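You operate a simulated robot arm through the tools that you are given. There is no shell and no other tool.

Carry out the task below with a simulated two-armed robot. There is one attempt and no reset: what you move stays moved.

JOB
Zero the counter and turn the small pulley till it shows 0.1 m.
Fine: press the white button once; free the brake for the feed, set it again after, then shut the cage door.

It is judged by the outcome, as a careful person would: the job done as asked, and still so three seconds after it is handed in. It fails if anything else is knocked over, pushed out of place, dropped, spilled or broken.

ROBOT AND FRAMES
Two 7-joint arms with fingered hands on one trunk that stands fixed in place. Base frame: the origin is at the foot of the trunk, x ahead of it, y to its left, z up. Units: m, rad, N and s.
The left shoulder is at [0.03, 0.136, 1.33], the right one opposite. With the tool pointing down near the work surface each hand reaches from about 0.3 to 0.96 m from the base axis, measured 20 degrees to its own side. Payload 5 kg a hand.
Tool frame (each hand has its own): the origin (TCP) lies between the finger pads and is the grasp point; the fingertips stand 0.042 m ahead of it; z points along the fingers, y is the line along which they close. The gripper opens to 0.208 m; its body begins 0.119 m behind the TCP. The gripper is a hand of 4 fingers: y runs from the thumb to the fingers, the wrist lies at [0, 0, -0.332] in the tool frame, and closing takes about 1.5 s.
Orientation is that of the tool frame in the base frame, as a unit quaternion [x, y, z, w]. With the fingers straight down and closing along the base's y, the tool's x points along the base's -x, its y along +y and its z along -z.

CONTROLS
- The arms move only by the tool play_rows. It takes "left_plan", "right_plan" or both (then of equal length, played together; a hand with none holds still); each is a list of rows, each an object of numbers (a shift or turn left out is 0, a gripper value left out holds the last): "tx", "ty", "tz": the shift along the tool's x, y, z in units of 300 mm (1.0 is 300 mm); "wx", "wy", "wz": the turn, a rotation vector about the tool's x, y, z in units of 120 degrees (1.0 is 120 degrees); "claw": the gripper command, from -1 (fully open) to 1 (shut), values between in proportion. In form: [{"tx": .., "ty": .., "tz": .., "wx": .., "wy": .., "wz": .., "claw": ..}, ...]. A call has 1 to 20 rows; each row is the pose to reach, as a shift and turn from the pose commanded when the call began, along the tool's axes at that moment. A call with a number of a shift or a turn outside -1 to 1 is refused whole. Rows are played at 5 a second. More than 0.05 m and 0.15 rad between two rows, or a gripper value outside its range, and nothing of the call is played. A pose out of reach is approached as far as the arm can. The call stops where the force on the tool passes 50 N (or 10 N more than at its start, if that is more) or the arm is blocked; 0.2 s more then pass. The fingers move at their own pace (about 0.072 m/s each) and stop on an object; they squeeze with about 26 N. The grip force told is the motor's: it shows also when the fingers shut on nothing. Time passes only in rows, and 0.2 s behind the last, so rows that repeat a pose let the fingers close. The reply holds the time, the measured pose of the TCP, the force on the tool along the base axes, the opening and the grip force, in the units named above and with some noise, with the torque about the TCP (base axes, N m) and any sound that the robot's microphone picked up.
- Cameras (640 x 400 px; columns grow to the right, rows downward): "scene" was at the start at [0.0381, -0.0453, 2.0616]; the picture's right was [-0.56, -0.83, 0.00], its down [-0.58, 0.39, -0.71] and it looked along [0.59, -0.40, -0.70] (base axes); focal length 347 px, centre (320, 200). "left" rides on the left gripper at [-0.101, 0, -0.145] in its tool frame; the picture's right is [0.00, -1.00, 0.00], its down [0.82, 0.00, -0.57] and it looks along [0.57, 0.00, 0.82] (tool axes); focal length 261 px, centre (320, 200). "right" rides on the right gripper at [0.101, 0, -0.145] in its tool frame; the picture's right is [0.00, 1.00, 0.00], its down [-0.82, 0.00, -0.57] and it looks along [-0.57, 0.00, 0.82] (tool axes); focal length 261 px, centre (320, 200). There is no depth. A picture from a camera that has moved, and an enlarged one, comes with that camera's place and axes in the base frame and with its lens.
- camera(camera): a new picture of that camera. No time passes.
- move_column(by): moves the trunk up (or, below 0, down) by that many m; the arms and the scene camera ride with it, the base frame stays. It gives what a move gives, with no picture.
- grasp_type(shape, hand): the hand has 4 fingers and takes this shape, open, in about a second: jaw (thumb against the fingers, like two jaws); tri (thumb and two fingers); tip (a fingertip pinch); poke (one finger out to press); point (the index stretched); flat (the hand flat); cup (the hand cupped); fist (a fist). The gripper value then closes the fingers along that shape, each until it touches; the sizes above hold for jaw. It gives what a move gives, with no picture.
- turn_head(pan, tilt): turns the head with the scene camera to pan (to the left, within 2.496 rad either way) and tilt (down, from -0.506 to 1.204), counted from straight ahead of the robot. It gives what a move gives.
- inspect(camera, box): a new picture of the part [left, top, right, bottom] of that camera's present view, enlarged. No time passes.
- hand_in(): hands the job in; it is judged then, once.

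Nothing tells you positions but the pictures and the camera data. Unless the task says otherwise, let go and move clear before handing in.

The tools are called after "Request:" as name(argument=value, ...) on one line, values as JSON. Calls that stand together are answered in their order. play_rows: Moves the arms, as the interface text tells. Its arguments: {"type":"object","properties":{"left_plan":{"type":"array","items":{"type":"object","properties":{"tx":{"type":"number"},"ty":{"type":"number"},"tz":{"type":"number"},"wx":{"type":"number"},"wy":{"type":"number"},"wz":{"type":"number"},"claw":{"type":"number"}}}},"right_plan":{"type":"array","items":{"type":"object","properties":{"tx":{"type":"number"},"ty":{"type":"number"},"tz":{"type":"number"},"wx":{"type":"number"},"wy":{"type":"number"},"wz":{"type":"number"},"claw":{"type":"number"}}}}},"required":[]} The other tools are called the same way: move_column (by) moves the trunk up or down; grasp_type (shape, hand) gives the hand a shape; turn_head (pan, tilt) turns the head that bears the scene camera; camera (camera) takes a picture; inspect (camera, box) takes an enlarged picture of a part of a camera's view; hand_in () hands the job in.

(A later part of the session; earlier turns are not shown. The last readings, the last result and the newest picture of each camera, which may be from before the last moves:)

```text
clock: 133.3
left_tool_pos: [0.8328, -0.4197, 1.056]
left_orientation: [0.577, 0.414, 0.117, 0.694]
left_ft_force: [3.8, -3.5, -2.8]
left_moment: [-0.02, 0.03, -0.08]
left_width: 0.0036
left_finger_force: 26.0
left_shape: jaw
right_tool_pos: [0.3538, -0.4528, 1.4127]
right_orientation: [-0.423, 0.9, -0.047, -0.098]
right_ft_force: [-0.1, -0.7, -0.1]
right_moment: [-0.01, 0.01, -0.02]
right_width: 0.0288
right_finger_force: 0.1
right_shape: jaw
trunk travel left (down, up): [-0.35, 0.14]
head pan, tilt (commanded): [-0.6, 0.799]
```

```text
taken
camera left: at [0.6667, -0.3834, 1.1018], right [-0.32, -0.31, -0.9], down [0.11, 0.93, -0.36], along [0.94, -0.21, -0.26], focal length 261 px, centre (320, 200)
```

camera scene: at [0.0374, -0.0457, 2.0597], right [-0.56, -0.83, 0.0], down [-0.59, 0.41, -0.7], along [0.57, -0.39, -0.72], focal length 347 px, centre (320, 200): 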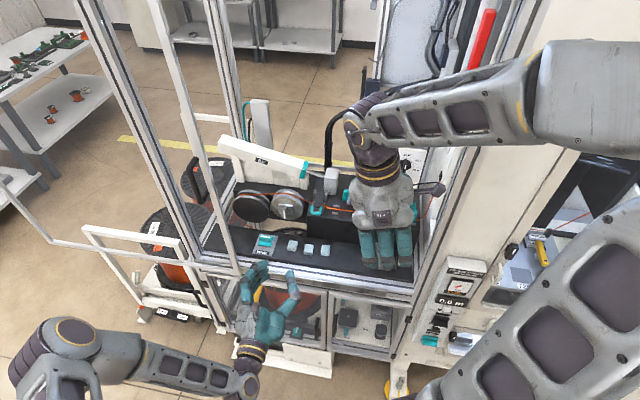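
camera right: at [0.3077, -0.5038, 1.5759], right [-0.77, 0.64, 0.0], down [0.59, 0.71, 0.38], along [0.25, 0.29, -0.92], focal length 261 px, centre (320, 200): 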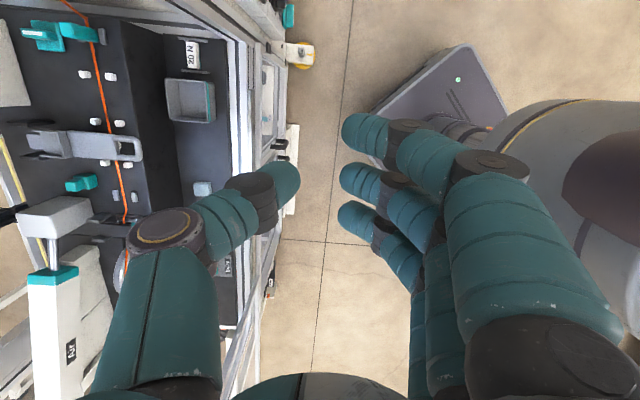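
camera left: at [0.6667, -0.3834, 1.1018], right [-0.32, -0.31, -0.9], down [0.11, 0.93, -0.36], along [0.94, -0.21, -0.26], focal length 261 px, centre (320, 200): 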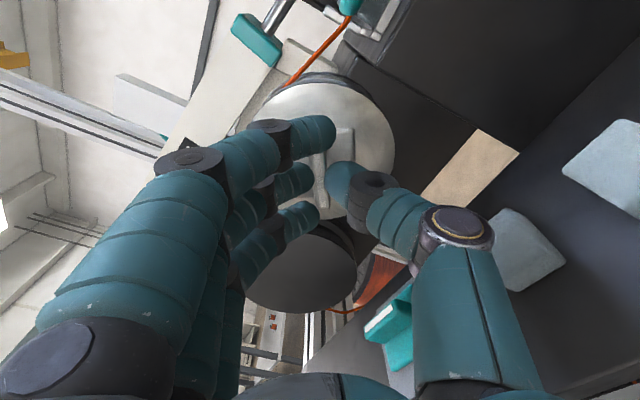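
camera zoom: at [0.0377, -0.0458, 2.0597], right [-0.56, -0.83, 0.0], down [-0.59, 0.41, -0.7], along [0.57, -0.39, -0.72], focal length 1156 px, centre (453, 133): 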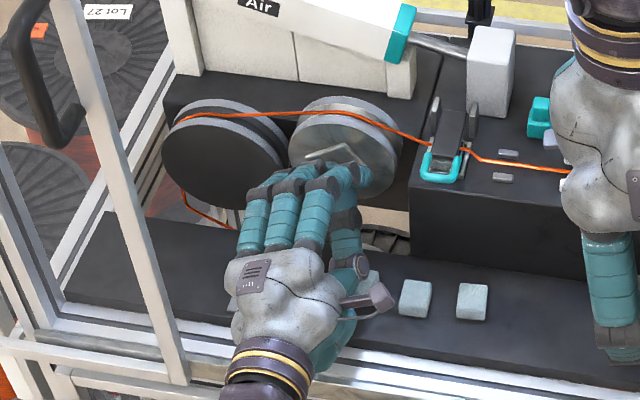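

Forces remain small. Another 12°, checking the thumb against the first cube and the brake.

Request:
play_rows(left_plan=[{"tx": 0.003, "wz": 0.05, "claw": 1}, {"tx": 0.006, "wz": 0.1, "claw": 1}])

Request:
inspect(camera="scene", box=[200, 160, 360, 280])

Request:
camera(camera="left")

Request:
inspect(camera="right", box=[100, 100, 320, 330])

```text
clock: 133.9
left_tool_pos: [0.8327, -0.4203, 1.0554]
left_orientation: [0.617, 0.35, 0.188, 0.679]
left_ft_force: [-1.9, -7.0, -1.1]
left_moment: [-0.05, 0.05, -0.22]
left_width: 0.0034
left_finger_force: 26.4
left_shape: jaw
right_tool_pos: [0.3534, -0.4537, 1.4133]
right_orientation: [-0.423, 0.9, -0.047, -0.098]
right_ft_force: [0.1, 0.5, -1.0]
right_moment: [0.03, -0.02, -0.01]
right_width: 0.0291
right_finger_force: 0.2
right_shape: jaw
trunk travel left (down, up): [-0.35, 0.14]
head pan, tilt (commanded): [-0.6, 0.799]
```

```text
3.33 times, centred on (280, 220) of scene
camera zoom: at [0.0365, -0.0464, 2.0597], right [-0.57, -0.82, 0.0], down [-0.59, 0.41, -0.7], along [0.58, -0.39, -0.72], focal length 1156 px, centre (453, 133)
```

zoom: 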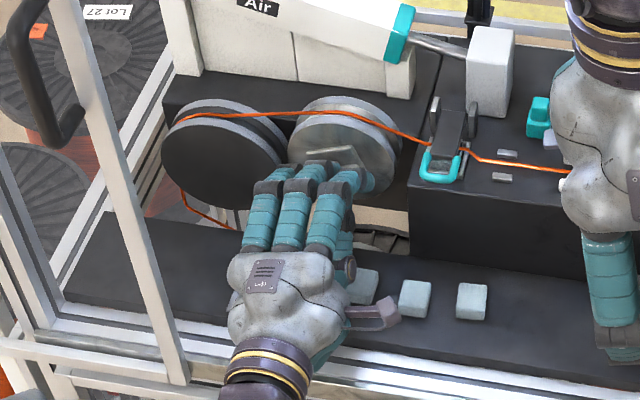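

```text
taken
camera left: at [0.6614, -0.3884, 1.0813], right [-0.18, -0.17, -0.97], down [0.15, 0.97, -0.2], along [0.97, -0.19, -0.15], focal length 261 px, centre (320, 200)
```

left: 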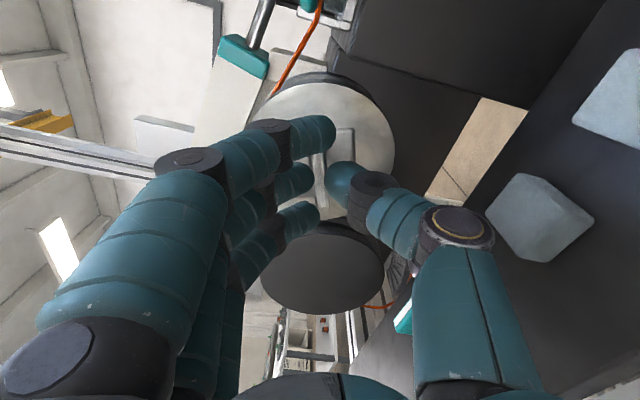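

```text
1.74 times, centred on (210, 215) of right
camera zoom: at [0.3092, -0.5044, 1.5752], right [-0.77, 0.64, 0.0], down [0.59, 0.71, 0.38], along [0.25, 0.29, -0.92], focal length 453 px, centre (511, 174)
```

zoom: 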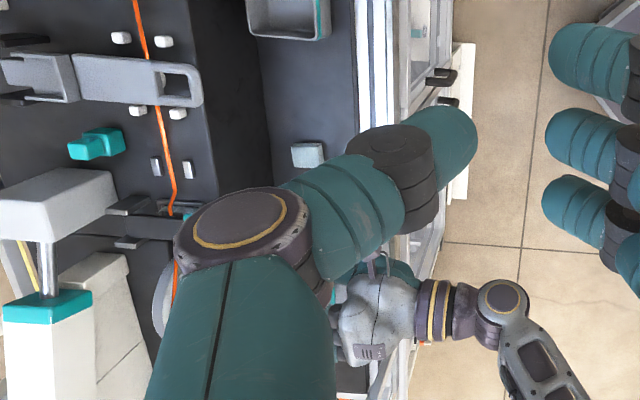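

Cubes are untouched and clearance improves as the thumb swings on. I'll turn a further 16° to about 92°.

Request:
play_rows(left_plan=[{"tx": -0.003, "wz": 0.045, "claw": 1}, {"tx": -0.005, "wz": 0.09, "claw": 1}, {"tx": -0.006, "wz": 0.135, "claw": 1}])

Request:
inspect(camera="scene", box=[200, 160, 360, 280])

Request:
camera(camera="left")

Request:
inspect(camera="scene", box=[420, 240, 500, 330])

```text
clock: 134.7
left_tool_pos: [0.8331, -0.4196, 1.0562]
left_orientation: [0.66, 0.261, 0.282, 0.645]
left_ft_force: [-2.6, -3.7, -6.0]
left_moment: [0.09, 0.11, -0.17]
left_width: 0.0035
left_finger_force: 25.7
left_shape: jaw
right_tool_pos: [0.3533, -0.4543, 1.4134]
right_orientation: [-0.423, 0.9, -0.047, -0.096]
right_ft_force: [-0.3, 0.3, -0.1]
right_moment: [0.01, 0.01, -0.01]
right_width: 0.0289
right_finger_force: 0.0
right_shape: jaw
trunk travel left (down, up): [-0.35, 0.14]
head pan, tilt (commanded): [-0.6, 0.799]
```

```text
3.33 times, centred on (280, 220) of scene
camera zoom: at [0.0373, -0.0459, 2.0596], right [-0.56, -0.83, 0.0], down [-0.59, 0.41, -0.7], along [0.58, -0.39, -0.72], focal length 1156 px, centre (453, 133)
```

zoom: 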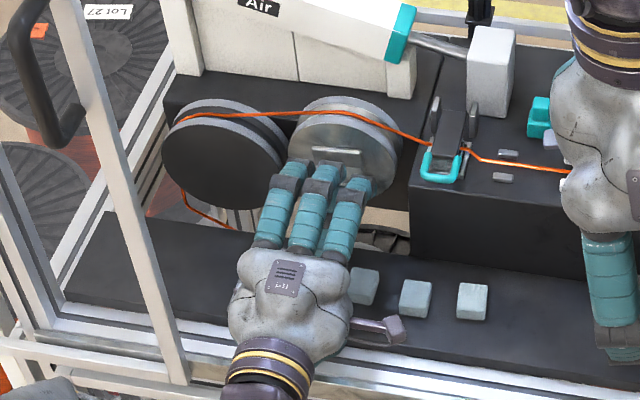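

```text
taken
camera left: at [0.659, -0.3909, 1.0527], right [0.02, 0.03, -1.0], down [0.17, 0.98, 0.03], along [0.98, -0.17, 0.01], focal length 261 px, centre (320, 200)
```

left: 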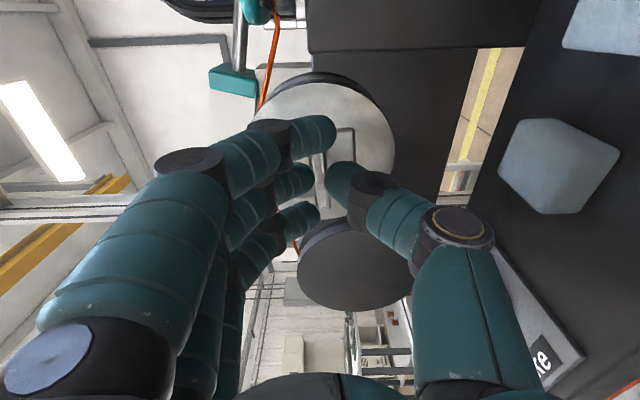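

```text
4.44 times, centred on (460, 285) of scene
camera zoom: at [0.0373, -0.0459, 2.0596], right [-0.56, -0.83, 0.0], down [-0.59, 0.41, -0.7], along [0.58, -0.39, -0.72], focal length 1541 px, centre (-302, -178)
```

zoom: 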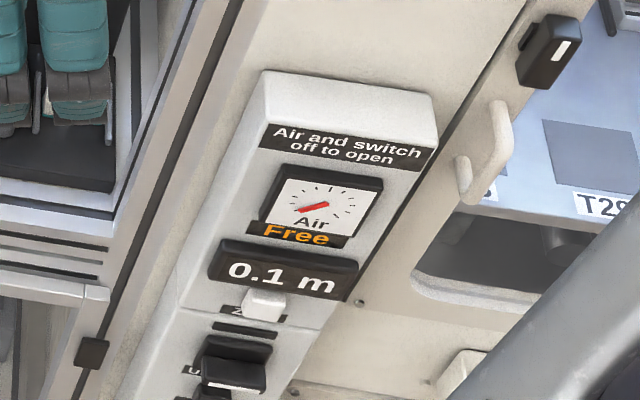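

The counter reads 0.1 m at 92° (about 0.092 m of feed). I'll add 5° more to centre it, then hold and check.

Request:
play_rows(left_plan=[{"wz": 0.022, "claw": 1}, {"wz": 0.045, "claw": 1}, {"wz": 0.045, "claw": 1}])

Request:
inspect(camera="scene", box=[420, 240, 500, 330])

Request:
inspect(camera="left", box=[220, 60, 440, 240])

```text
clock: 135.5
left_tool_pos: [0.8326, -0.4203, 1.055]
left_orientation: [0.672, 0.231, 0.312, 0.631]
left_ft_force: [-2.8, -0.5, -7.7]
left_moment: [0.16, 0.23, -0.11]
left_width: 0.0036
left_finger_force: 26.1
left_shape: jaw
right_tool_pos: [0.3542, -0.4531, 1.4125]
right_orientation: [-0.424, 0.899, -0.047, -0.097]
right_ft_force: [0.3, 0.5, -0.5]
right_moment: [0.01, 0.02, 0.01]
right_width: 0.0289
right_finger_force: 0.1
right_shape: jaw
trunk travel left (down, up): [-0.35, 0.14]
head pan, tilt (commanded): [-0.6, 0.799]
```

```text
4.44 times, centred on (460, 285) of scene
camera zoom: at [0.0377, -0.046, 2.0596], right [-0.56, -0.83, 0.0], down [-0.59, 0.41, -0.7], along [0.57, -0.39, -0.72], focal length 1541 px, centre (-302, -178)
```

zoom: 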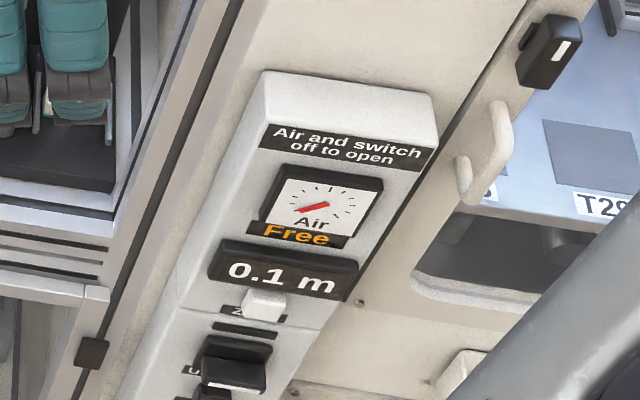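

```text
2.22 times, centred on (330, 150) of left
camera zoom: at [0.6595, -0.3903, 1.0433], right [0.08, 0.09, -0.99], down [0.17, 0.98, 0.11], along [0.98, -0.18, 0.06], focal length 579 px, centre (298, 311)
```

zoom: 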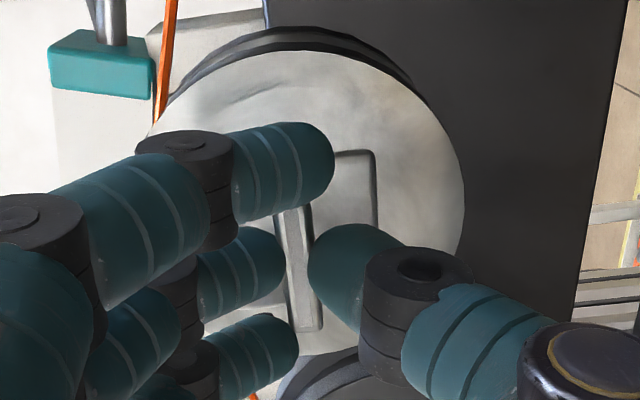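

Steady at 0.1 m. I'll release the tab gently (small opening) and back straight off, then verify the counter holds.

Request:
play_rows(left_plan=[{"claw": 0.85}, {"claw": 0.75}, {"claw": 0.7}, {"claw": 0.7}, {"tz": -0.04, "claw": 0.7}, {"tz": -0.1, "claw": 0.7}, {"tz": -0.18, "claw": 0.7}, {"tz": -0.25, "claw": 0.7}])

Request:
inspect(camera="scene", box=[420, 240, 500, 330])

Request:
camera(camera="left")

Request:
inspect(camera="scene", box=[200, 160, 360, 280])

```text
clock: 137.3
left_tool_pos: [0.7795, -0.3666, 1.0575]
left_orientation: [0.671, 0.231, 0.312, 0.632]
left_ft_force: [-0.1, -0.9, 0.1]
left_moment: [0.0, 0.06, -0.03]
left_width: 0.0308
left_finger_force: 0.0
left_shape: jaw
right_tool_pos: [0.3531, -0.454, 1.4126]
right_orientation: [-0.424, 0.899, -0.048, -0.097]
right_ft_force: [0.4, 0.2, -0.9]
right_moment: [-0.04, -0.02, 0.01]
right_width: 0.029
right_finger_force: 0.0
right_shape: jaw
trunk travel left (down, up): [-0.35, 0.14]
head pan, tilt (commanded): [-0.6, 0.799]
```

```text
4.44 times, centred on (460, 285) of scene
camera zoom: at [0.0368, -0.0448, 2.0597], right [-0.57, -0.82, 0.0], down [-0.59, 0.41, -0.7], along [0.58, -0.39, -0.72], focal length 1541 px, centre (-302, -178)
```

zoom: 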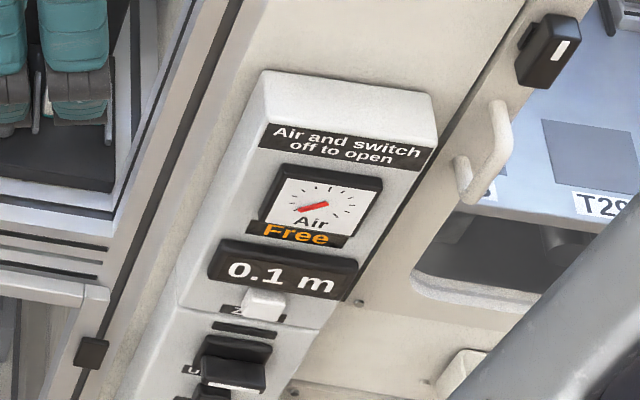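

```text
taken
camera left: at [0.6049, -0.3366, 1.0448], right [0.08, 0.09, -0.99], down [0.17, 0.98, 0.11], along [0.98, -0.18, 0.07], focal length 261 px, centre (320, 200)
```

left: 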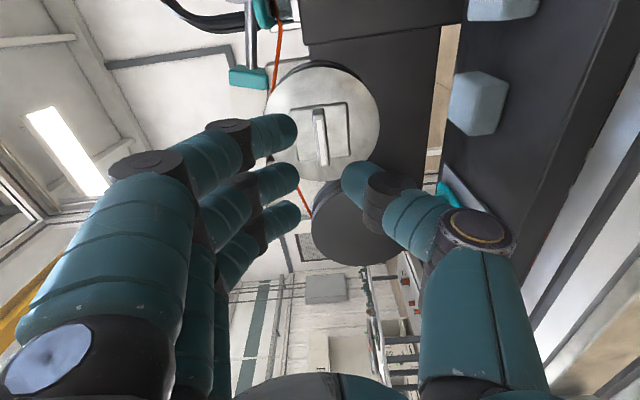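

```text
3.33 times, centred on (280, 220) of scene
camera zoom: at [0.0368, -0.0448, 2.0597], right [-0.57, -0.82, 0.0], down [-0.59, 0.41, -0.7], along [0.58, -0.39, -0.72], focal length 1156 px, centre (453, 133)
```

zoom: 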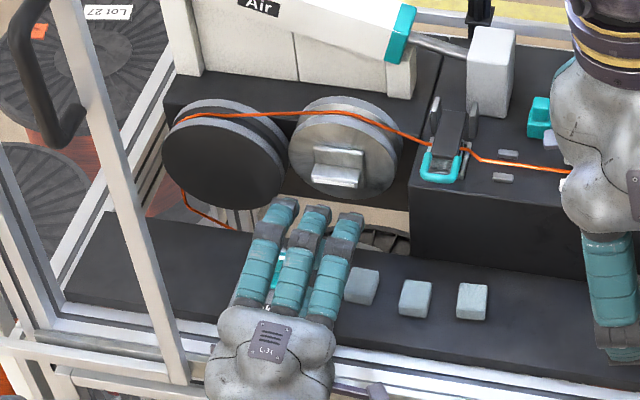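

Released cleanly: 0.1 m holds and the tab stays horizontal. Now I'll retreat the left hand out of the cage and roll it back.

Request:
play_rows(left_plan=[{"tz": -0.12}, {"tz": -0.24}, {"tz": -0.36}, {"tz": -0.48}, {"tz": -0.58}])

Request:
play_rows(left_plan=[{"wz": -0.067}, {"wz": -0.134}, {"wz": -0.202}, {"wz": -0.269}, {"wz": -0.337}, {"wz": -0.404}, {"wz": -0.471}, {"wz": -0.539}, {"wz": -0.606}, {"wz": -0.673}, {"wz": -0.741}, {"wz": -0.808}])

Request:
camera(camera="left")

```text
clock: 138.5
left_tool_pos: [0.6535, -0.2439, 1.06]
left_orientation: [0.671, 0.229, 0.313, 0.632]
left_ft_force: [-0.1, 0.3, 1.3]
left_moment: [0.04, 0.03, 0.02]
left_width: 0.0304
left_finger_force: 0.0
left_shape: jaw
right_tool_pos: [0.3526, -0.4533, 1.4138]
right_orientation: [-0.423, 0.9, -0.048, -0.097]
right_ft_force: [-0.5, 0.7, 0.5]
right_moment: [-0.03, -0.01, -0.03]
right_width: 0.029
right_finger_force: 0.0
right_shape: jaw
trunk travel left (down, up): [-0.35, 0.14]
head pan, tilt (commanded): [-0.6, 0.799]
```

```text
clock: 141.1
left_tool_pos: [0.6565, -0.244, 1.0585]
left_orientation: [0.272, 0.655, -0.267, 0.652]
left_ft_force: [-0.1, 0.4, 0.1]
left_moment: [0.02, 0.03, 0.03]
left_width: 0.0306
left_finger_force: 0.0
left_shape: jaw
right_tool_pos: [0.354, -0.4521, 1.4132]
right_orientation: [-0.423, 0.899, -0.047, -0.097]
right_ft_force: [-0.9, -0.3, -0.1]
right_moment: [-0.03, -0.01, -0.04]
right_width: 0.0289
right_finger_force: 0.0
right_shape: jaw
trunk travel left (down, up): [-0.35, 0.14]
head pan, tilt (commanded): [-0.6, 0.799]
```

```text
taken
camera left: at [0.5529, -0.144, 1.1597], right [-0.7, -0.71, 0.0], down [-0.41, 0.41, -0.82], along [0.58, -0.57, -0.58], focal length 261 px, centre (320, 200)
```

left: 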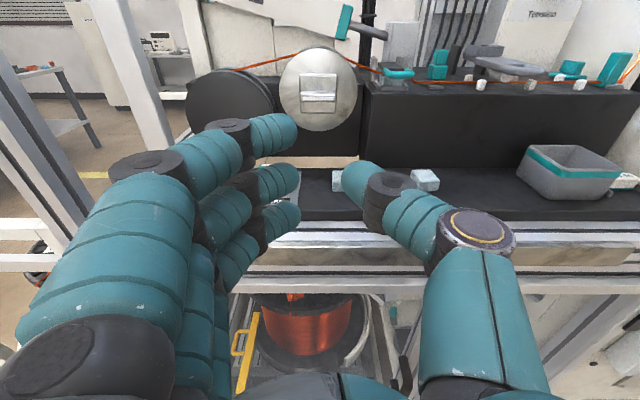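

Counter held; pulley tab horizontal. I'll send the left arm back to its parking place (reverse of the way in).

Request:
play_rows(left_plan=[{"tx": -0.073, "ty": 0.013, "tz": -0.021, "wy": 0.0375}, {"tx": -0.147, "ty": 0.027, "tz": -0.043, "wy": 0.075}, {"tx": -0.22, "ty": 0.04, "tz": -0.064, "wy": 0.1125}, {"tx": -0.293, "ty": 0.053, "tz": -0.085, "wy": 0.15}, {"tx": -0.367, "ty": 0.067, "tz": -0.107, "wy": 0.1875}, {"tx": -0.44, "ty": 0.08, "tz": -0.128, "wy": 0.225}, {"tx": -0.513, "ty": 0.093, "tz": -0.149, "wy": 0.2625}, {"tx": -0.586, "ty": 0.106, "tz": -0.17, "wy": 0.3}, {"tx": -0.66, "ty": 0.12, "tz": -0.192, "wy": 0.3375}, {"tx": -0.733, "ty": 0.133, "tz": -0.213, "wy": 0.375}])

Request:
play_rows(left_plan=[{"tx": -0.01, "ty": 0.035, "tz": -0.093, "wx": -0.0143, "wy": 0.0356, "wz": -0.0346}, {"tx": -0.021, "ty": 0.07, "tz": -0.187, "wx": -0.0286, "wy": 0.0712, "wz": -0.0692}, {"tx": -0.031, "ty": 0.106, "tz": -0.28, "wx": -0.0429, "wy": 0.1068, "wz": -0.1038}, {"tx": -0.042, "ty": 0.141, "tz": -0.373, "wx": -0.0572, "wy": 0.1424, "wz": -0.1384}, {"tx": -0.052, "ty": 0.176, "tz": -0.467, "wx": -0.0715, "wy": 0.178, "wz": -0.173}, {"tx": -0.062, "ty": 0.211, "tz": -0.56, "wx": -0.0858, "wy": 0.2136, "wz": -0.2076}, {"tx": -0.073, "ty": 0.246, "tz": -0.653, "wx": -0.1001, "wy": 0.2492, "wz": -0.2422}, {"tx": -0.083, "ty": 0.282, "tz": -0.746, "wx": -0.1144, "wy": 0.2848, "wz": -0.2768}, {"tx": -0.094, "ty": 0.317, "tz": -0.84, "wx": -0.1287, "wy": 0.3204, "wz": -0.3114}, {"tx": -0.104, "ty": 0.352, "tz": -0.933, "wx": -0.143, "wy": 0.356, "wz": -0.346}])

Request:
play_rows(left_plan=[{"ty": 0.133, "tz": -0.042}, {"ty": 0.267, "tz": -0.083}, {"ty": 0.4, "tz": -0.125}, {"ty": 0.533, "tz": -0.167}])

Request:
camera(camera="scene")

```text
clock: 143.3
left_tool_pos: [0.6362, -0.1763, 1.28]
left_orientation: [0.354, 0.855, -0.141, 0.351]
left_ft_force: [-0.8, 0.1, -0.4]
left_moment: [-0.01, -0.09, 0.12]
left_width: 0.0308
left_finger_force: 0.1
left_shape: jaw
right_tool_pos: [0.3517, -0.4536, 1.4134]
right_orientation: [-0.422, 0.9, -0.048, -0.098]
right_ft_force: [-1.5, -0.7, -0.4]
right_moment: [0.11, -0.12, 0.03]
right_width: 0.0293
right_finger_force: 0.2
right_shape: jaw
trunk travel left (down, up): [-0.35, 0.14]
head pan, tilt (commanded): [-0.6, 0.799]
```

```text
clock: 145.5
left_tool_pos: [0.5886, 0.0227, 1.5002]
left_orientation: [0.007, 1.0, 0.005, -0.001]
left_ft_force: [0.7, -0.3, 0.5]
left_moment: [0.0, -0.04, 0.0]
left_width: 0.0313
left_finger_force: 0.1
left_shape: jaw
right_tool_pos: [0.3528, -0.4536, 1.4127]
right_orientation: [-0.422, 0.9, -0.047, -0.097]
right_ft_force: [-0.5, -0.3, 0.1]
right_moment: [-0.02, -0.05, 0.03]
right_width: 0.0289
right_finger_force: 0.0
right_shape: jaw
trunk travel left (down, up): [-0.35, 0.14]
head pan, tilt (commanded): [-0.6, 0.799]
```

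```text
clock: 146.5
left_tool_pos: [0.5891, 0.1855, 1.553]
left_orientation: [0.01, 1.0, 0.004, 0.001]
left_ft_force: [0.0, 1.3, 0.4]
left_moment: [-0.18, -0.1, 0.04]
left_width: 0.0314
left_finger_force: 0.0
left_shape: jaw
right_tool_pos: [0.3524, -0.4502, 1.4134]
right_orientation: [-0.423, 0.9, -0.049, -0.098]
right_ft_force: [0.6, 0.2, 0.7]
right_moment: [-0.16, -0.06, 0.03]
right_width: 0.029
right_finger_force: 0.1
right_shape: jaw
trunk travel left (down, up): [-0.35, 0.14]
head pan, tilt (commanded): [-0.6, 0.799]
```

```text
taken
camera scene: at [0.0358, -0.0412, 2.0599], right [-0.57, -0.82, 0.0], down [-0.59, 0.4, -0.7], along [0.58, -0.4, -0.72], focal length 347 px, centre (320, 200)
```

scene: 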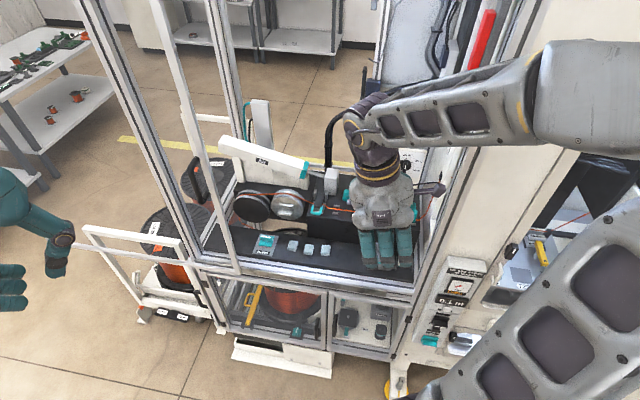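

The counter still shows 0.1 m. Now the right hand returns to the brake: first back to the front of the opening, then in, leaning 15° toward the robot so the thumb clears the pulleys.

Request:
play_rows(right_plan=[{"tx": -0.102, "ty": -0.006, "tz": 0.035, "claw": 0.45}, {"tx": -0.204, "ty": -0.013, "tz": 0.07, "claw": 0.45}, {"tx": -0.306, "ty": -0.019, "tz": 0.106, "claw": 0.45}, {"tx": -0.408, "ty": -0.026, "tz": 0.141, "claw": 0.45}, {"tx": -0.509, "ty": -0.032, "tz": 0.176, "claw": 0.45}, {"tx": -0.611, "ty": -0.039, "tz": 0.211, "claw": 0.45}, {"tx": -0.713, "ty": -0.045, "tz": 0.247, "claw": 0.45}, {"tx": -0.815, "ty": -0.052, "tz": 0.282, "claw": 0.45}, {"tx": -0.917, "ty": -0.058, "tz": 0.317, "claw": 0.45}])

Request:
play_rows(right_plan=[{"tx": -0.01, "ty": -0.11, "tz": 0.01, "wx": 0.015, "wy": -0.0123, "wz": 0.006}, {"tx": -0.02, "ty": -0.22, "tz": 0.02, "wx": 0.03, "wy": -0.0245, "wz": 0.0119}, {"tx": -0.03, "ty": -0.33, "tz": 0.03, "wx": 0.045, "wy": -0.0368, "wz": 0.0179}, {"tx": -0.04, "ty": -0.44, "tz": 0.04, "wx": 0.06, "wy": -0.049, "wz": 0.0239}, {"tx": -0.05, "ty": -0.55, "tz": 0.05, "wx": 0.075, "wy": -0.0613, "wz": 0.0298}, {"tx": -0.06, "ty": -0.66, "tz": 0.06, "wx": 0.09, "wy": -0.0735, "wz": 0.0358}, {"tx": -0.07, "ty": -0.77, "tz": 0.07, "wx": 0.105, "wy": -0.0858, "wz": 0.0417}, {"tx": -0.08, "ty": -0.88, "tz": 0.08, "wx": 0.12, "wy": -0.098, "wz": 0.0477}])

Request:
camera(camera="right")

Request:
camera(camera="scene")

```text
clock: 148.5
left_tool_pos: [0.5911, 0.1832, 1.551]
left_orientation: [0.008, 1.0, 0.004, 0.0]
left_ft_force: [0.5, 0.4, -1.0]
left_moment: [-0.06, 0.13, 0.03]
left_width: 0.0314
left_finger_force: 0.1
left_shape: jaw
right_tool_pos: [0.526, -0.2742, 1.2617]
right_orientation: [-0.423, 0.9, -0.047, -0.098]
right_ft_force: [1.0, 0.7, 0.9]
right_moment: [0.01, 0.13, -0.03]
right_width: 0.0566
right_finger_force: 0.1
right_shape: jaw
trunk travel left (down, up): [-0.35, 0.14]
head pan, tilt (commanded): [-0.6, 0.799]
```

```text
clock: 150.3
left_tool_pos: [0.5918, 0.182, 1.5522]
left_orientation: [0.009, 1.0, 0.006, 0.0]
left_ft_force: [0.5, 0.7, 0.0]
left_moment: [0.05, 0.03, 0.02]
left_width: 0.0312
left_finger_force: 0.1
left_shape: jaw
right_tool_pos: [0.7388, -0.4257, 1.2298]
right_orientation: [-0.39, 0.912, -0.119, 0.051]
right_ft_force: [1.7, -0.4, -0.6]
right_moment: [0.04, 0.07, 0.01]
right_width: 0.0569
right_finger_force: 0.2
right_shape: jaw
trunk travel left (down, up): [-0.35, 0.14]
head pan, tilt (commanded): [-0.6, 0.799]
```

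```text
taken
camera right: at [0.6417, -0.4718, 1.3699], right [-0.69, 0.67, -0.26], down [0.46, 0.69, 0.55], along [0.55, 0.26, -0.79], focal length 261 px, centre (320, 200)
```

right: 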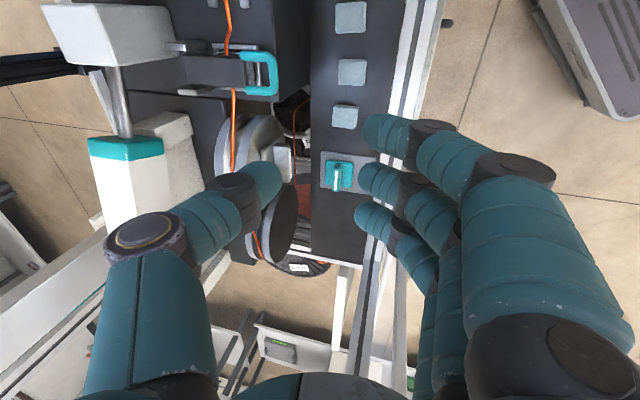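

```text
taken
camera scene: at [0.0379, -0.0462, 2.0596], right [-0.56, -0.83, 0.0], down [-0.59, 0.41, -0.7], along [0.57, -0.39, -0.72], focal length 347 px, centre (320, 200)
```

scene: 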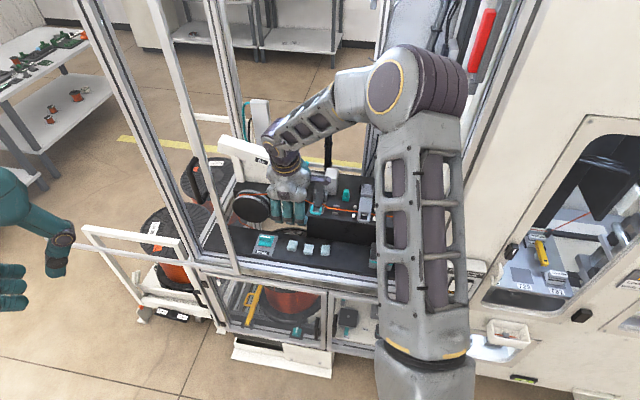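

Orientation is exactly as planned, with the brake visible below. I'll move over it and descend to a hover.

Request:
play_rows(right_plan=[{"tx": -0.1, "ty": 0.0, "tz": 0.0, "claw": 0.45}, {"tx": -0.22, "ty": 0.0, "tz": 0.05, "claw": 0.45}, {"tx": -0.34, "ty": 0.003, "tz": 0.13, "claw": 0.45}, {"tx": -0.44, "ty": 0.006, "tz": 0.24, "claw": 0.45}, {"tx": -0.503, "ty": 0.009, "tz": 0.35, "claw": 0.45}, {"tx": -0.503, "ty": 0.009, "tz": 0.446, "claw": 0.45}])

Request:
camera(camera="right")

Request:
inspect(camera="scene", box=[200, 160, 360, 280])

```text
clock: 151.7
left_tool_pos: [0.5901, 0.1819, 1.5533]
left_orientation: [0.008, 1.0, 0.005, 0.0]
left_ft_force: [-0.1, -0.4, 0.6]
left_moment: [0.08, 0.03, 0.0]
left_width: 0.0316
left_finger_force: 0.0
left_shape: jaw
right_tool_pos: [0.8685, -0.3413, 1.1023]
right_orientation: [-0.389, 0.912, -0.121, 0.052]
right_ft_force: [1.5, -0.7, 0.1]
right_moment: [0.08, 0.14, -0.02]
right_width: 0.057
right_finger_force: 0.1
right_shape: jaw
trunk travel left (down, up): [-0.35, 0.14]
head pan, tilt (commanded): [-0.6, 0.799]
```

```text
taken
camera right: at [0.7714, -0.3866, 1.2418], right [-0.69, 0.67, -0.26], down [0.46, 0.69, 0.55], along [0.55, 0.26, -0.79], focal length 261 px, centre (320, 200)
```

right: 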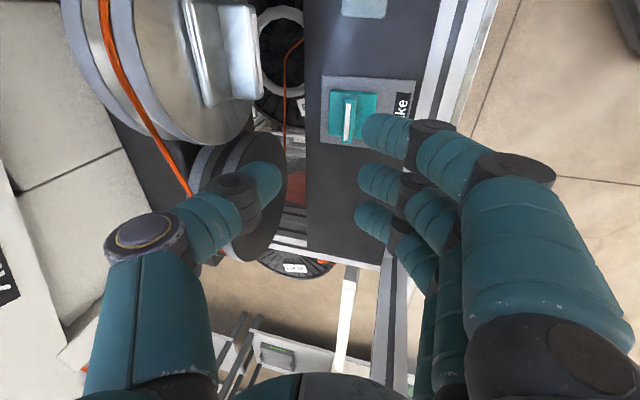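

```text
3.33 times, centred on (280, 220) of scene
camera zoom: at [0.0376, -0.0462, 2.0596], right [-0.56, -0.83, 0.0], down [-0.59, 0.41, -0.7], along [0.57, -0.39, -0.72], focal length 1156 px, centre (453, 133)
```

zoom: 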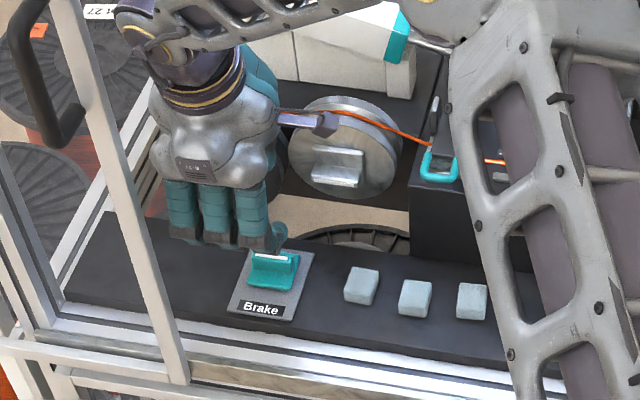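

With this roll the open thumb would press on the black pulley (the brake is free now, so I want no contact there). Instead I'll lift, roll the hand back, and use the thumb (poke) to draw the tab's left end toward the robot, which turns it back counter-clockwise.

Request:
play_rows(right_plan=[{"ty": -0.032, "tz": -0.12, "claw": 0.45}, {"ty": -0.065, "tz": -0.24, "claw": 0.45}, {"ty": -0.097, "tz": -0.362, "claw": 0.45}, {"ty": -0.129, "tz": -0.483, "claw": 0.45}])

Request:
play_rows(right_plan=[{"wz": -0.0625}, {"wz": -0.125}, {"wz": -0.1875}, {"wz": -0.25}, {"wz": -0.3125}, {"wz": -0.375}, {"wz": -0.4375}, {"wz": -0.5}, {"wz": -0.5625}, {"wz": -0.625}, {"wz": -0.6875}, {"wz": -0.75}])

Request:
grasp_type(hand="right", shape="poke")

Request:
camera(camera="right")

Request:
camera(camera="scene")

```text
clock: 152.7
left_tool_pos: [0.589, 0.1826, 1.5538]
left_orientation: [0.007, 1.0, 0.004, 0.001]
left_ft_force: [-0.6, 0.3, -0.1]
left_moment: [-0.03, -0.1, -0.01]
left_width: 0.0314
left_finger_force: 0.0
left_shape: jaw
right_tool_pos: [0.8656, -0.3397, 1.2523]
right_orientation: [-0.389, 0.912, -0.121, 0.051]
right_ft_force: [-0.8, -0.2, 0.3]
right_moment: [-0.02, -0.1, -0.01]
right_width: 0.057
right_finger_force: 0.1
right_shape: jaw
trunk travel left (down, up): [-0.35, 0.14]
head pan, tilt (commanded): [-0.6, 0.799]
```

```text
clock: 155.3
left_tool_pos: [0.5894, 0.1829, 1.552]
left_orientation: [0.008, 1.0, 0.006, 0.001]
left_ft_force: [0.3, 0.9, -0.2]
left_moment: [-0.01, -0.07, 0.03]
left_width: 0.0313
left_finger_force: 0.0
left_shape: jaw
right_tool_pos: [0.8683, -0.3392, 1.2542]
right_orientation: [0.92, -0.369, 0.122, 0.05]
right_ft_force: [0.1, 0.3, 0.1]
right_moment: [-0.02, -0.03, 0.0]
right_width: 0.0569
right_finger_force: 0.1
right_shape: jaw
trunk travel left (down, up): [-0.35, 0.14]
head pan, tilt (commanded): [-0.6, 0.799]
```

```text
clock: 156.2
left_tool_pos: [0.5903, 0.1833, 1.5533]
left_orientation: [0.009, 1.0, 0.006, -0.001]
left_ft_force: [-0.7, -0.4, 0.5]
left_moment: [0.03, -0.02, 0.02]
left_width: 0.0313
left_finger_force: 0.1
left_shape: jaw
right_tool_pos: [0.8678, -0.3395, 1.2536]
right_orientation: [0.92, -0.369, 0.122, 0.049]
right_ft_force: [0.1, 0.5, -0.5]
right_moment: [0.01, -0.01, -0.02]
right_width: 0.0001
right_finger_force: 0.1
right_shape: poke
trunk travel left (down, up): [-0.35, 0.14]
head pan, tilt (commanded): [-0.6, 0.799]
```

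```text
taken
camera right: at [0.9107, -0.3801, 1.4189], right [-0.7, -0.72, 0.0], down [-0.68, 0.65, 0.34], along [-0.24, 0.24, -0.94], focal length 261 px, centre (320, 200)
```

right: 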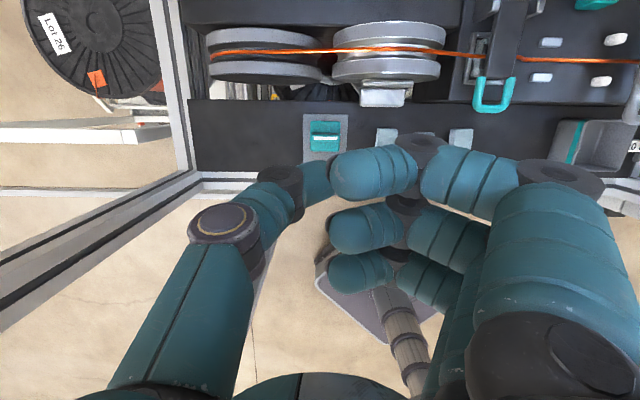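

```text
taken
camera scene: at [0.0372, -0.0452, 2.0597], right [-0.56, -0.83, 0.0], down [-0.59, 0.41, -0.7], along [0.57, -0.39, -0.72], focal length 347 px, centre (320, 200)
```

scene: 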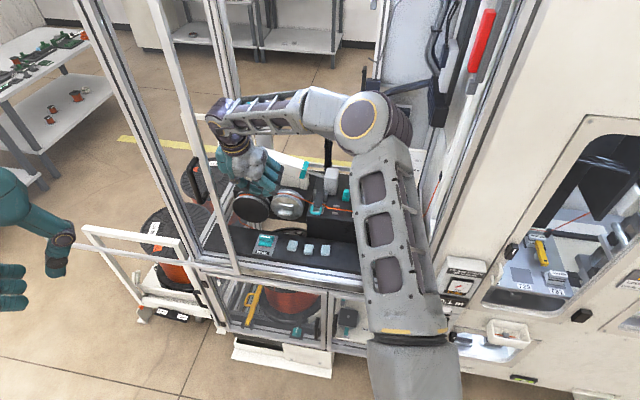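

I'll zoom on the brake from this viewpoint to refine the knob's centre.

Request:
inspect(camera="right", box=[270, 90, 390, 190])

Request:
inspect(camera="scene", box=[420, 250, 500, 320])

```text
4.00 times, centred on (330, 140) of right
camera zoom: at [0.9107, -0.3801, 1.4189], right [-0.7, -0.72, 0.0], down [-0.68, 0.65, 0.34], along [-0.24, 0.24, -0.94], focal length 1043 px, centre (280, 440)
```

zoom: 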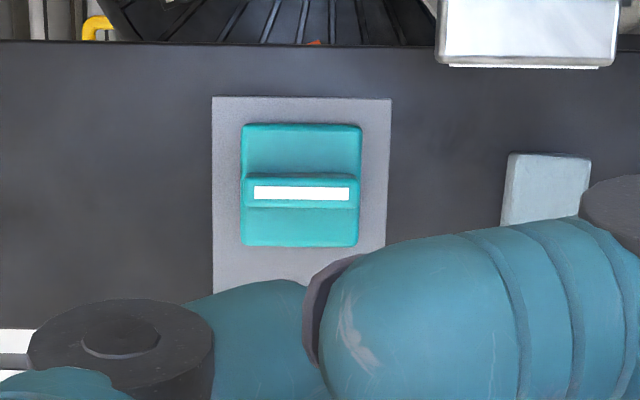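

```text
5.71 times, centred on (460, 285) of scene
camera zoom: at [0.0372, -0.0452, 2.0597], right [-0.56, -0.83, 0.0], down [-0.59, 0.41, -0.7], along [0.57, -0.39, -0.72], focal length 1982 px, centre (-480, -286)
```

zoom: 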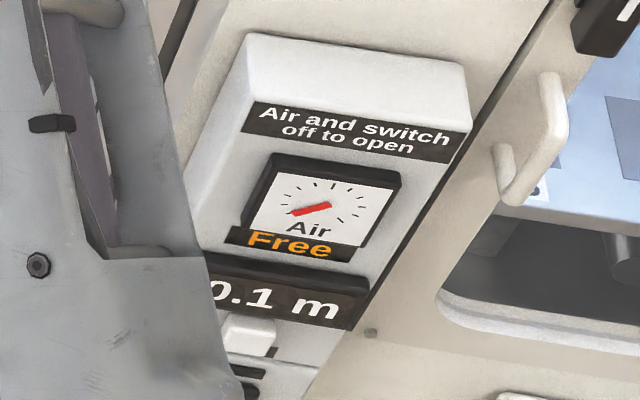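

The tab is exactly crosswise, centred at about e=0.349, n=0.869. I'll adjust the hand (7° more lean, 15° yaw so the curled fingers stay away from the pulley tab) while still high.

Request:
play_rows(right_plan=[{"wy": 0.0145, "wz": 0.031}, {"wy": 0.029, "wz": 0.0625}, {"wy": 0.0435, "wz": 0.094}, {"wy": 0.058, "wz": 0.125}])

```text
clock: 157.2
left_tool_pos: [0.5894, 0.1839, 1.5518]
left_orientation: [0.009, 1.0, 0.005, 0.001]
left_ft_force: [0.2, -0.2, -0.4]
left_moment: [-0.03, -0.01, 0.01]
left_width: 0.0313
left_finger_force: 0.1
left_shape: jaw
right_tool_pos: [0.867, -0.3407, 1.2529]
right_orientation: [0.854, -0.484, 0.183, 0.055]
right_ft_force: [-0.5, 0.5, 0.3]
right_moment: [-0.04, 0.01, -0.02]
right_width: 0.0
right_finger_force: 0.1
right_shape: poke
trunk travel left (down, up): [-0.35, 0.14]
head pan, tilt (commanded): [-0.6, 0.799]
```

Orientation set. Descend to a hover with the thumb about 4.5 cm above its working height, just behind the tab's left end.

Request:
play_rows(right_plan=[{"tx": -0.035, "ty": 0.005, "tz": 0.119}, {"tx": -0.07, "ty": 0.011, "tz": 0.239}, {"tx": -0.106, "ty": 0.016, "tz": 0.358}, {"tx": -0.141, "ty": 0.021, "tz": 0.477}, {"tx": -0.176, "ty": 0.027, "tz": 0.597}, {"tx": -0.211, "ty": 0.032, "tz": 0.716}])

Request:
camera(camera="right")

Request:
inspect(camera="scene", box=[220, 190, 320, 270])

```text
clock: 158.6
left_tool_pos: [0.5916, 0.1817, 1.5521]
left_orientation: [0.009, 1.0, 0.005, 0.0]
left_ft_force: [1.6, -0.5, -1.0]
left_moment: [0.04, 0.11, -0.01]
left_width: 0.0314
left_finger_force: 0.1
left_shape: jaw
right_tool_pos: [0.8899, -0.3521, 1.0283]
right_orientation: [0.855, -0.483, 0.183, 0.055]
right_ft_force: [1.8, -0.2, 1.0]
right_moment: [0.12, 0.2, 0.03]
right_width: 0.0003
right_finger_force: 0.0
right_shape: poke
trunk travel left (down, up): [-0.35, 0.14]
head pan, tilt (commanded): [-0.6, 0.799]
```

```text
taken
camera right: at [0.8988, -0.3945, 1.1991], right [-0.85, -0.52, -0.08], down [-0.53, 0.82, 0.23], along [-0.05, 0.24, -0.97], focal length 261 px, centre (320, 200)
```

right: 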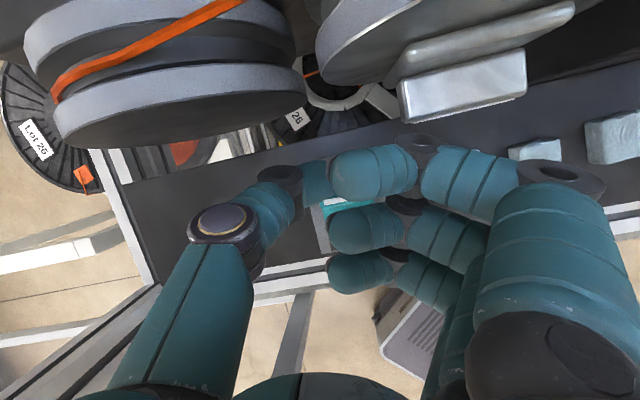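

```text
5.00 times, centred on (270, 230) of scene
camera zoom: at [0.0389, -0.0457, 2.0596], right [-0.56, -0.83, 0.0], down [-0.59, 0.41, -0.7], along [0.57, -0.39, -0.72], focal length 1734 px, centre (570, 50)
```

zoom: 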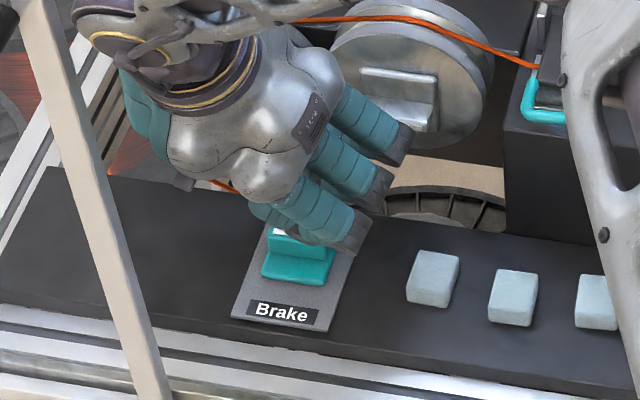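

Position is good. Descend 4.4 cm to put the thumb behind the tab's left half.

Request:
play_rows(right_plan=[{"tx": -0.015, "ty": 0.007, "tz": 0.033}, {"tx": -0.03, "ty": 0.014, "tz": 0.066}, {"tx": -0.045, "ty": 0.021, "tz": 0.099}, {"tx": -0.059, "ty": 0.028, "tz": 0.132}])

Request:
camera(camera="right")

Request:
inspect(camera="scene", box=[220, 190, 320, 270])

```text
clock: 159.6
left_tool_pos: [0.5907, 0.1819, 1.5527]
left_orientation: [0.009, 1.0, 0.005, 0.0]
left_ft_force: [0.5, 0.3, 0.5]
left_moment: [0.03, 0.04, -0.01]
left_width: 0.0309
left_finger_force: 0.1
left_shape: jaw
right_tool_pos: [0.8845, -0.3532, 0.9856]
right_orientation: [0.855, -0.483, 0.183, 0.055]
right_ft_force: [-0.1, 0.0, -0.1]
right_moment: [-0.01, 0.04, -0.04]
right_width: 0.0
right_finger_force: 0.1
right_shape: poke
trunk travel left (down, up): [-0.35, 0.14]
head pan, tilt (commanded): [-0.6, 0.799]
```

```text
taken
camera right: at [0.8917, -0.395, 1.1556], right [-0.85, -0.52, -0.08], down [-0.53, 0.82, 0.23], along [-0.05, 0.24, -0.97], focal length 261 px, centre (320, 200)
```

right: 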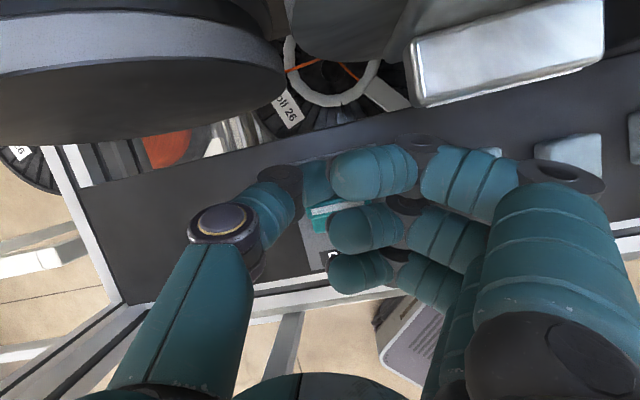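

```text
5.00 times, centred on (270, 230) of scene
camera zoom: at [0.038, -0.0456, 2.0597], right [-0.56, -0.83, 0.0], down [-0.59, 0.41, -0.7], along [0.57, -0.39, -0.72], focal length 1734 px, centre (570, 50)
```

zoom: 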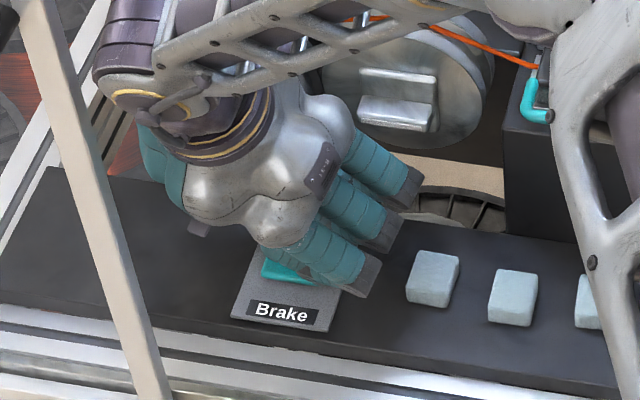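

No contact yet, thumb is behind the tab. I'll draw it toward the robot along an arc for the first half and check.

Request:
play_rows(right_plan=[{"tx": -0.0134, "ty": 0.0027, "tz": -0.0055}, {"tx": -0.0267, "ty": 0.0053, "tz": -0.011}, {"tx": -0.0463, "ty": -0.0041, "tz": -0.018}, {"tx": -0.0671, "ty": -0.008, "tz": -0.0258}, {"tx": -0.0883, "ty": -0.006, "tz": -0.0343}])

Request:
inspect(camera="right", box=[260, 110, 440, 260])

Request:
inspect(camera="scene", box=[220, 190, 320, 270])

```text
clock: 160.8
left_tool_pos: [0.5912, 0.1816, 1.5512]
left_orientation: [0.007, 1.0, 0.006, -0.001]
left_ft_force: [0.4, -0.6, 0.1]
left_moment: [0.06, 0.02, 0.03]
left_width: 0.0311
left_finger_force: 0.2
left_shape: jaw
right_tool_pos: [0.8675, -0.3259, 0.9854]
right_orientation: [0.855, -0.483, 0.182, 0.054]
right_ft_force: [8.4, 6.8, 0.0]
right_moment: [0.18, -0.21, 0.11]
right_width: 0.0
right_finger_force: 0.0
right_shape: poke
trunk travel left (down, up): [-0.35, 0.14]
head pan, tilt (commanded): [-0.6, 0.799]
```

```text
2.67 times, centred on (350, 185) of right
camera zoom: at [0.8771, -0.3675, 1.1548], right [-0.85, -0.53, -0.08], down [-0.53, 0.82, 0.23], along [-0.05, 0.24, -0.97], focal length 695 px, centre (240, 240)
```

zoom: 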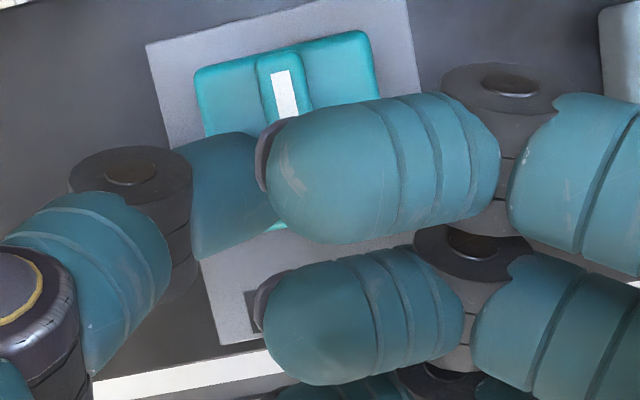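

```text
5.00 times, centred on (270, 230) of scene
camera zoom: at [0.0382, -0.045, 2.0597], right [-0.56, -0.83, 0.0], down [-0.59, 0.41, -0.7], along [0.57, -0.39, -0.72], focal length 1734 px, centre (570, 50)
```

zoom: 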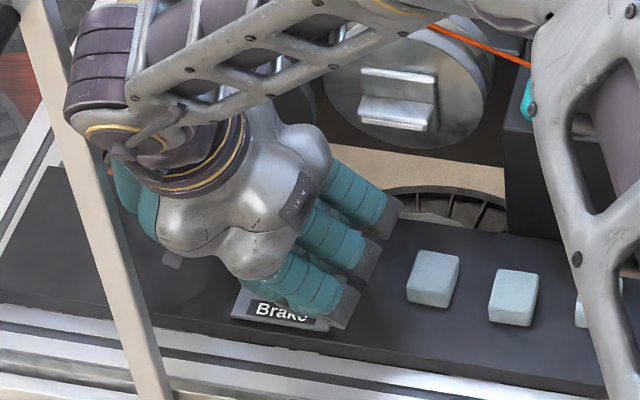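

The tab has swung back nearly parallel to its original direction, with the thumb pressing lightly on it. I'll nudge it a few millimetres more near its front end to make sure it is firmly against the set stop.

Request:
play_rows(right_plan=[{"tx": -0.0125, "ty": 0.0072, "tz": -0.0056}, {"tx": -0.0249, "ty": 0.0145, "tz": -0.0112}, {"tx": -0.0253, "ty": 0.0243, "tz": -0.0122}])

Request:
inspect(camera="right", box=[260, 110, 440, 260])

Request:
inspect(camera="scene", box=[420, 250, 500, 320])

```text
clock: 161.6
left_tool_pos: [0.5924, 0.1834, 1.5524]
left_orientation: [0.008, 1.0, 0.004, 0.0]
left_ft_force: [0.0, -0.1, 0.0]
left_moment: [0.0, 0.0, -0.01]
left_width: 0.0313
left_finger_force: 0.1
left_shape: jaw
right_tool_pos: [0.8596, -0.3226, 0.9867]
right_orientation: [0.855, -0.482, 0.184, 0.054]
right_ft_force: [28.8, 5.2, 3.5]
right_moment: [0.08, -0.76, 0.41]
right_width: 0.0
right_finger_force: 0.0
right_shape: poke
trunk travel left (down, up): [-0.35, 0.14]
head pan, tilt (commanded): [-0.6, 0.799]
```

```text
2.67 times, centred on (350, 185) of right
camera zoom: at [0.8685, -0.3651, 1.1567], right [-0.85, -0.53, -0.09], down [-0.53, 0.82, 0.23], along [-0.05, 0.24, -0.97], focal length 695 px, centre (240, 240)
```

zoom: 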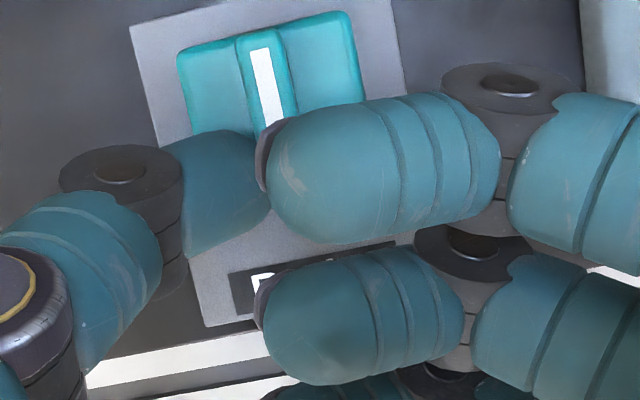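

```text
5.71 times, centred on (460, 285) of scene
camera zoom: at [0.04, -0.0445, 2.0598], right [-0.56, -0.83, 0.0], down [-0.59, 0.4, -0.7], along [0.57, -0.39, -0.72], focal length 1982 px, centre (-480, -286)
```

zoom: 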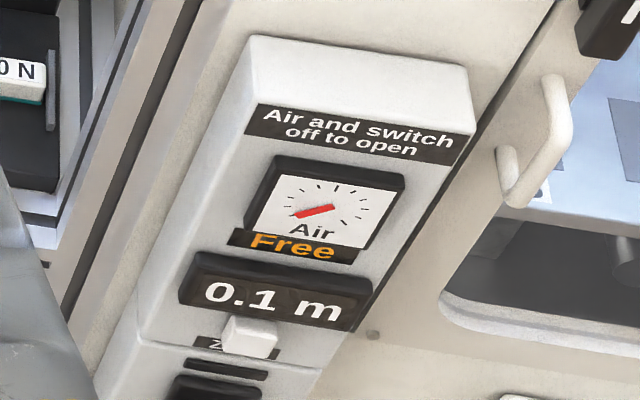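

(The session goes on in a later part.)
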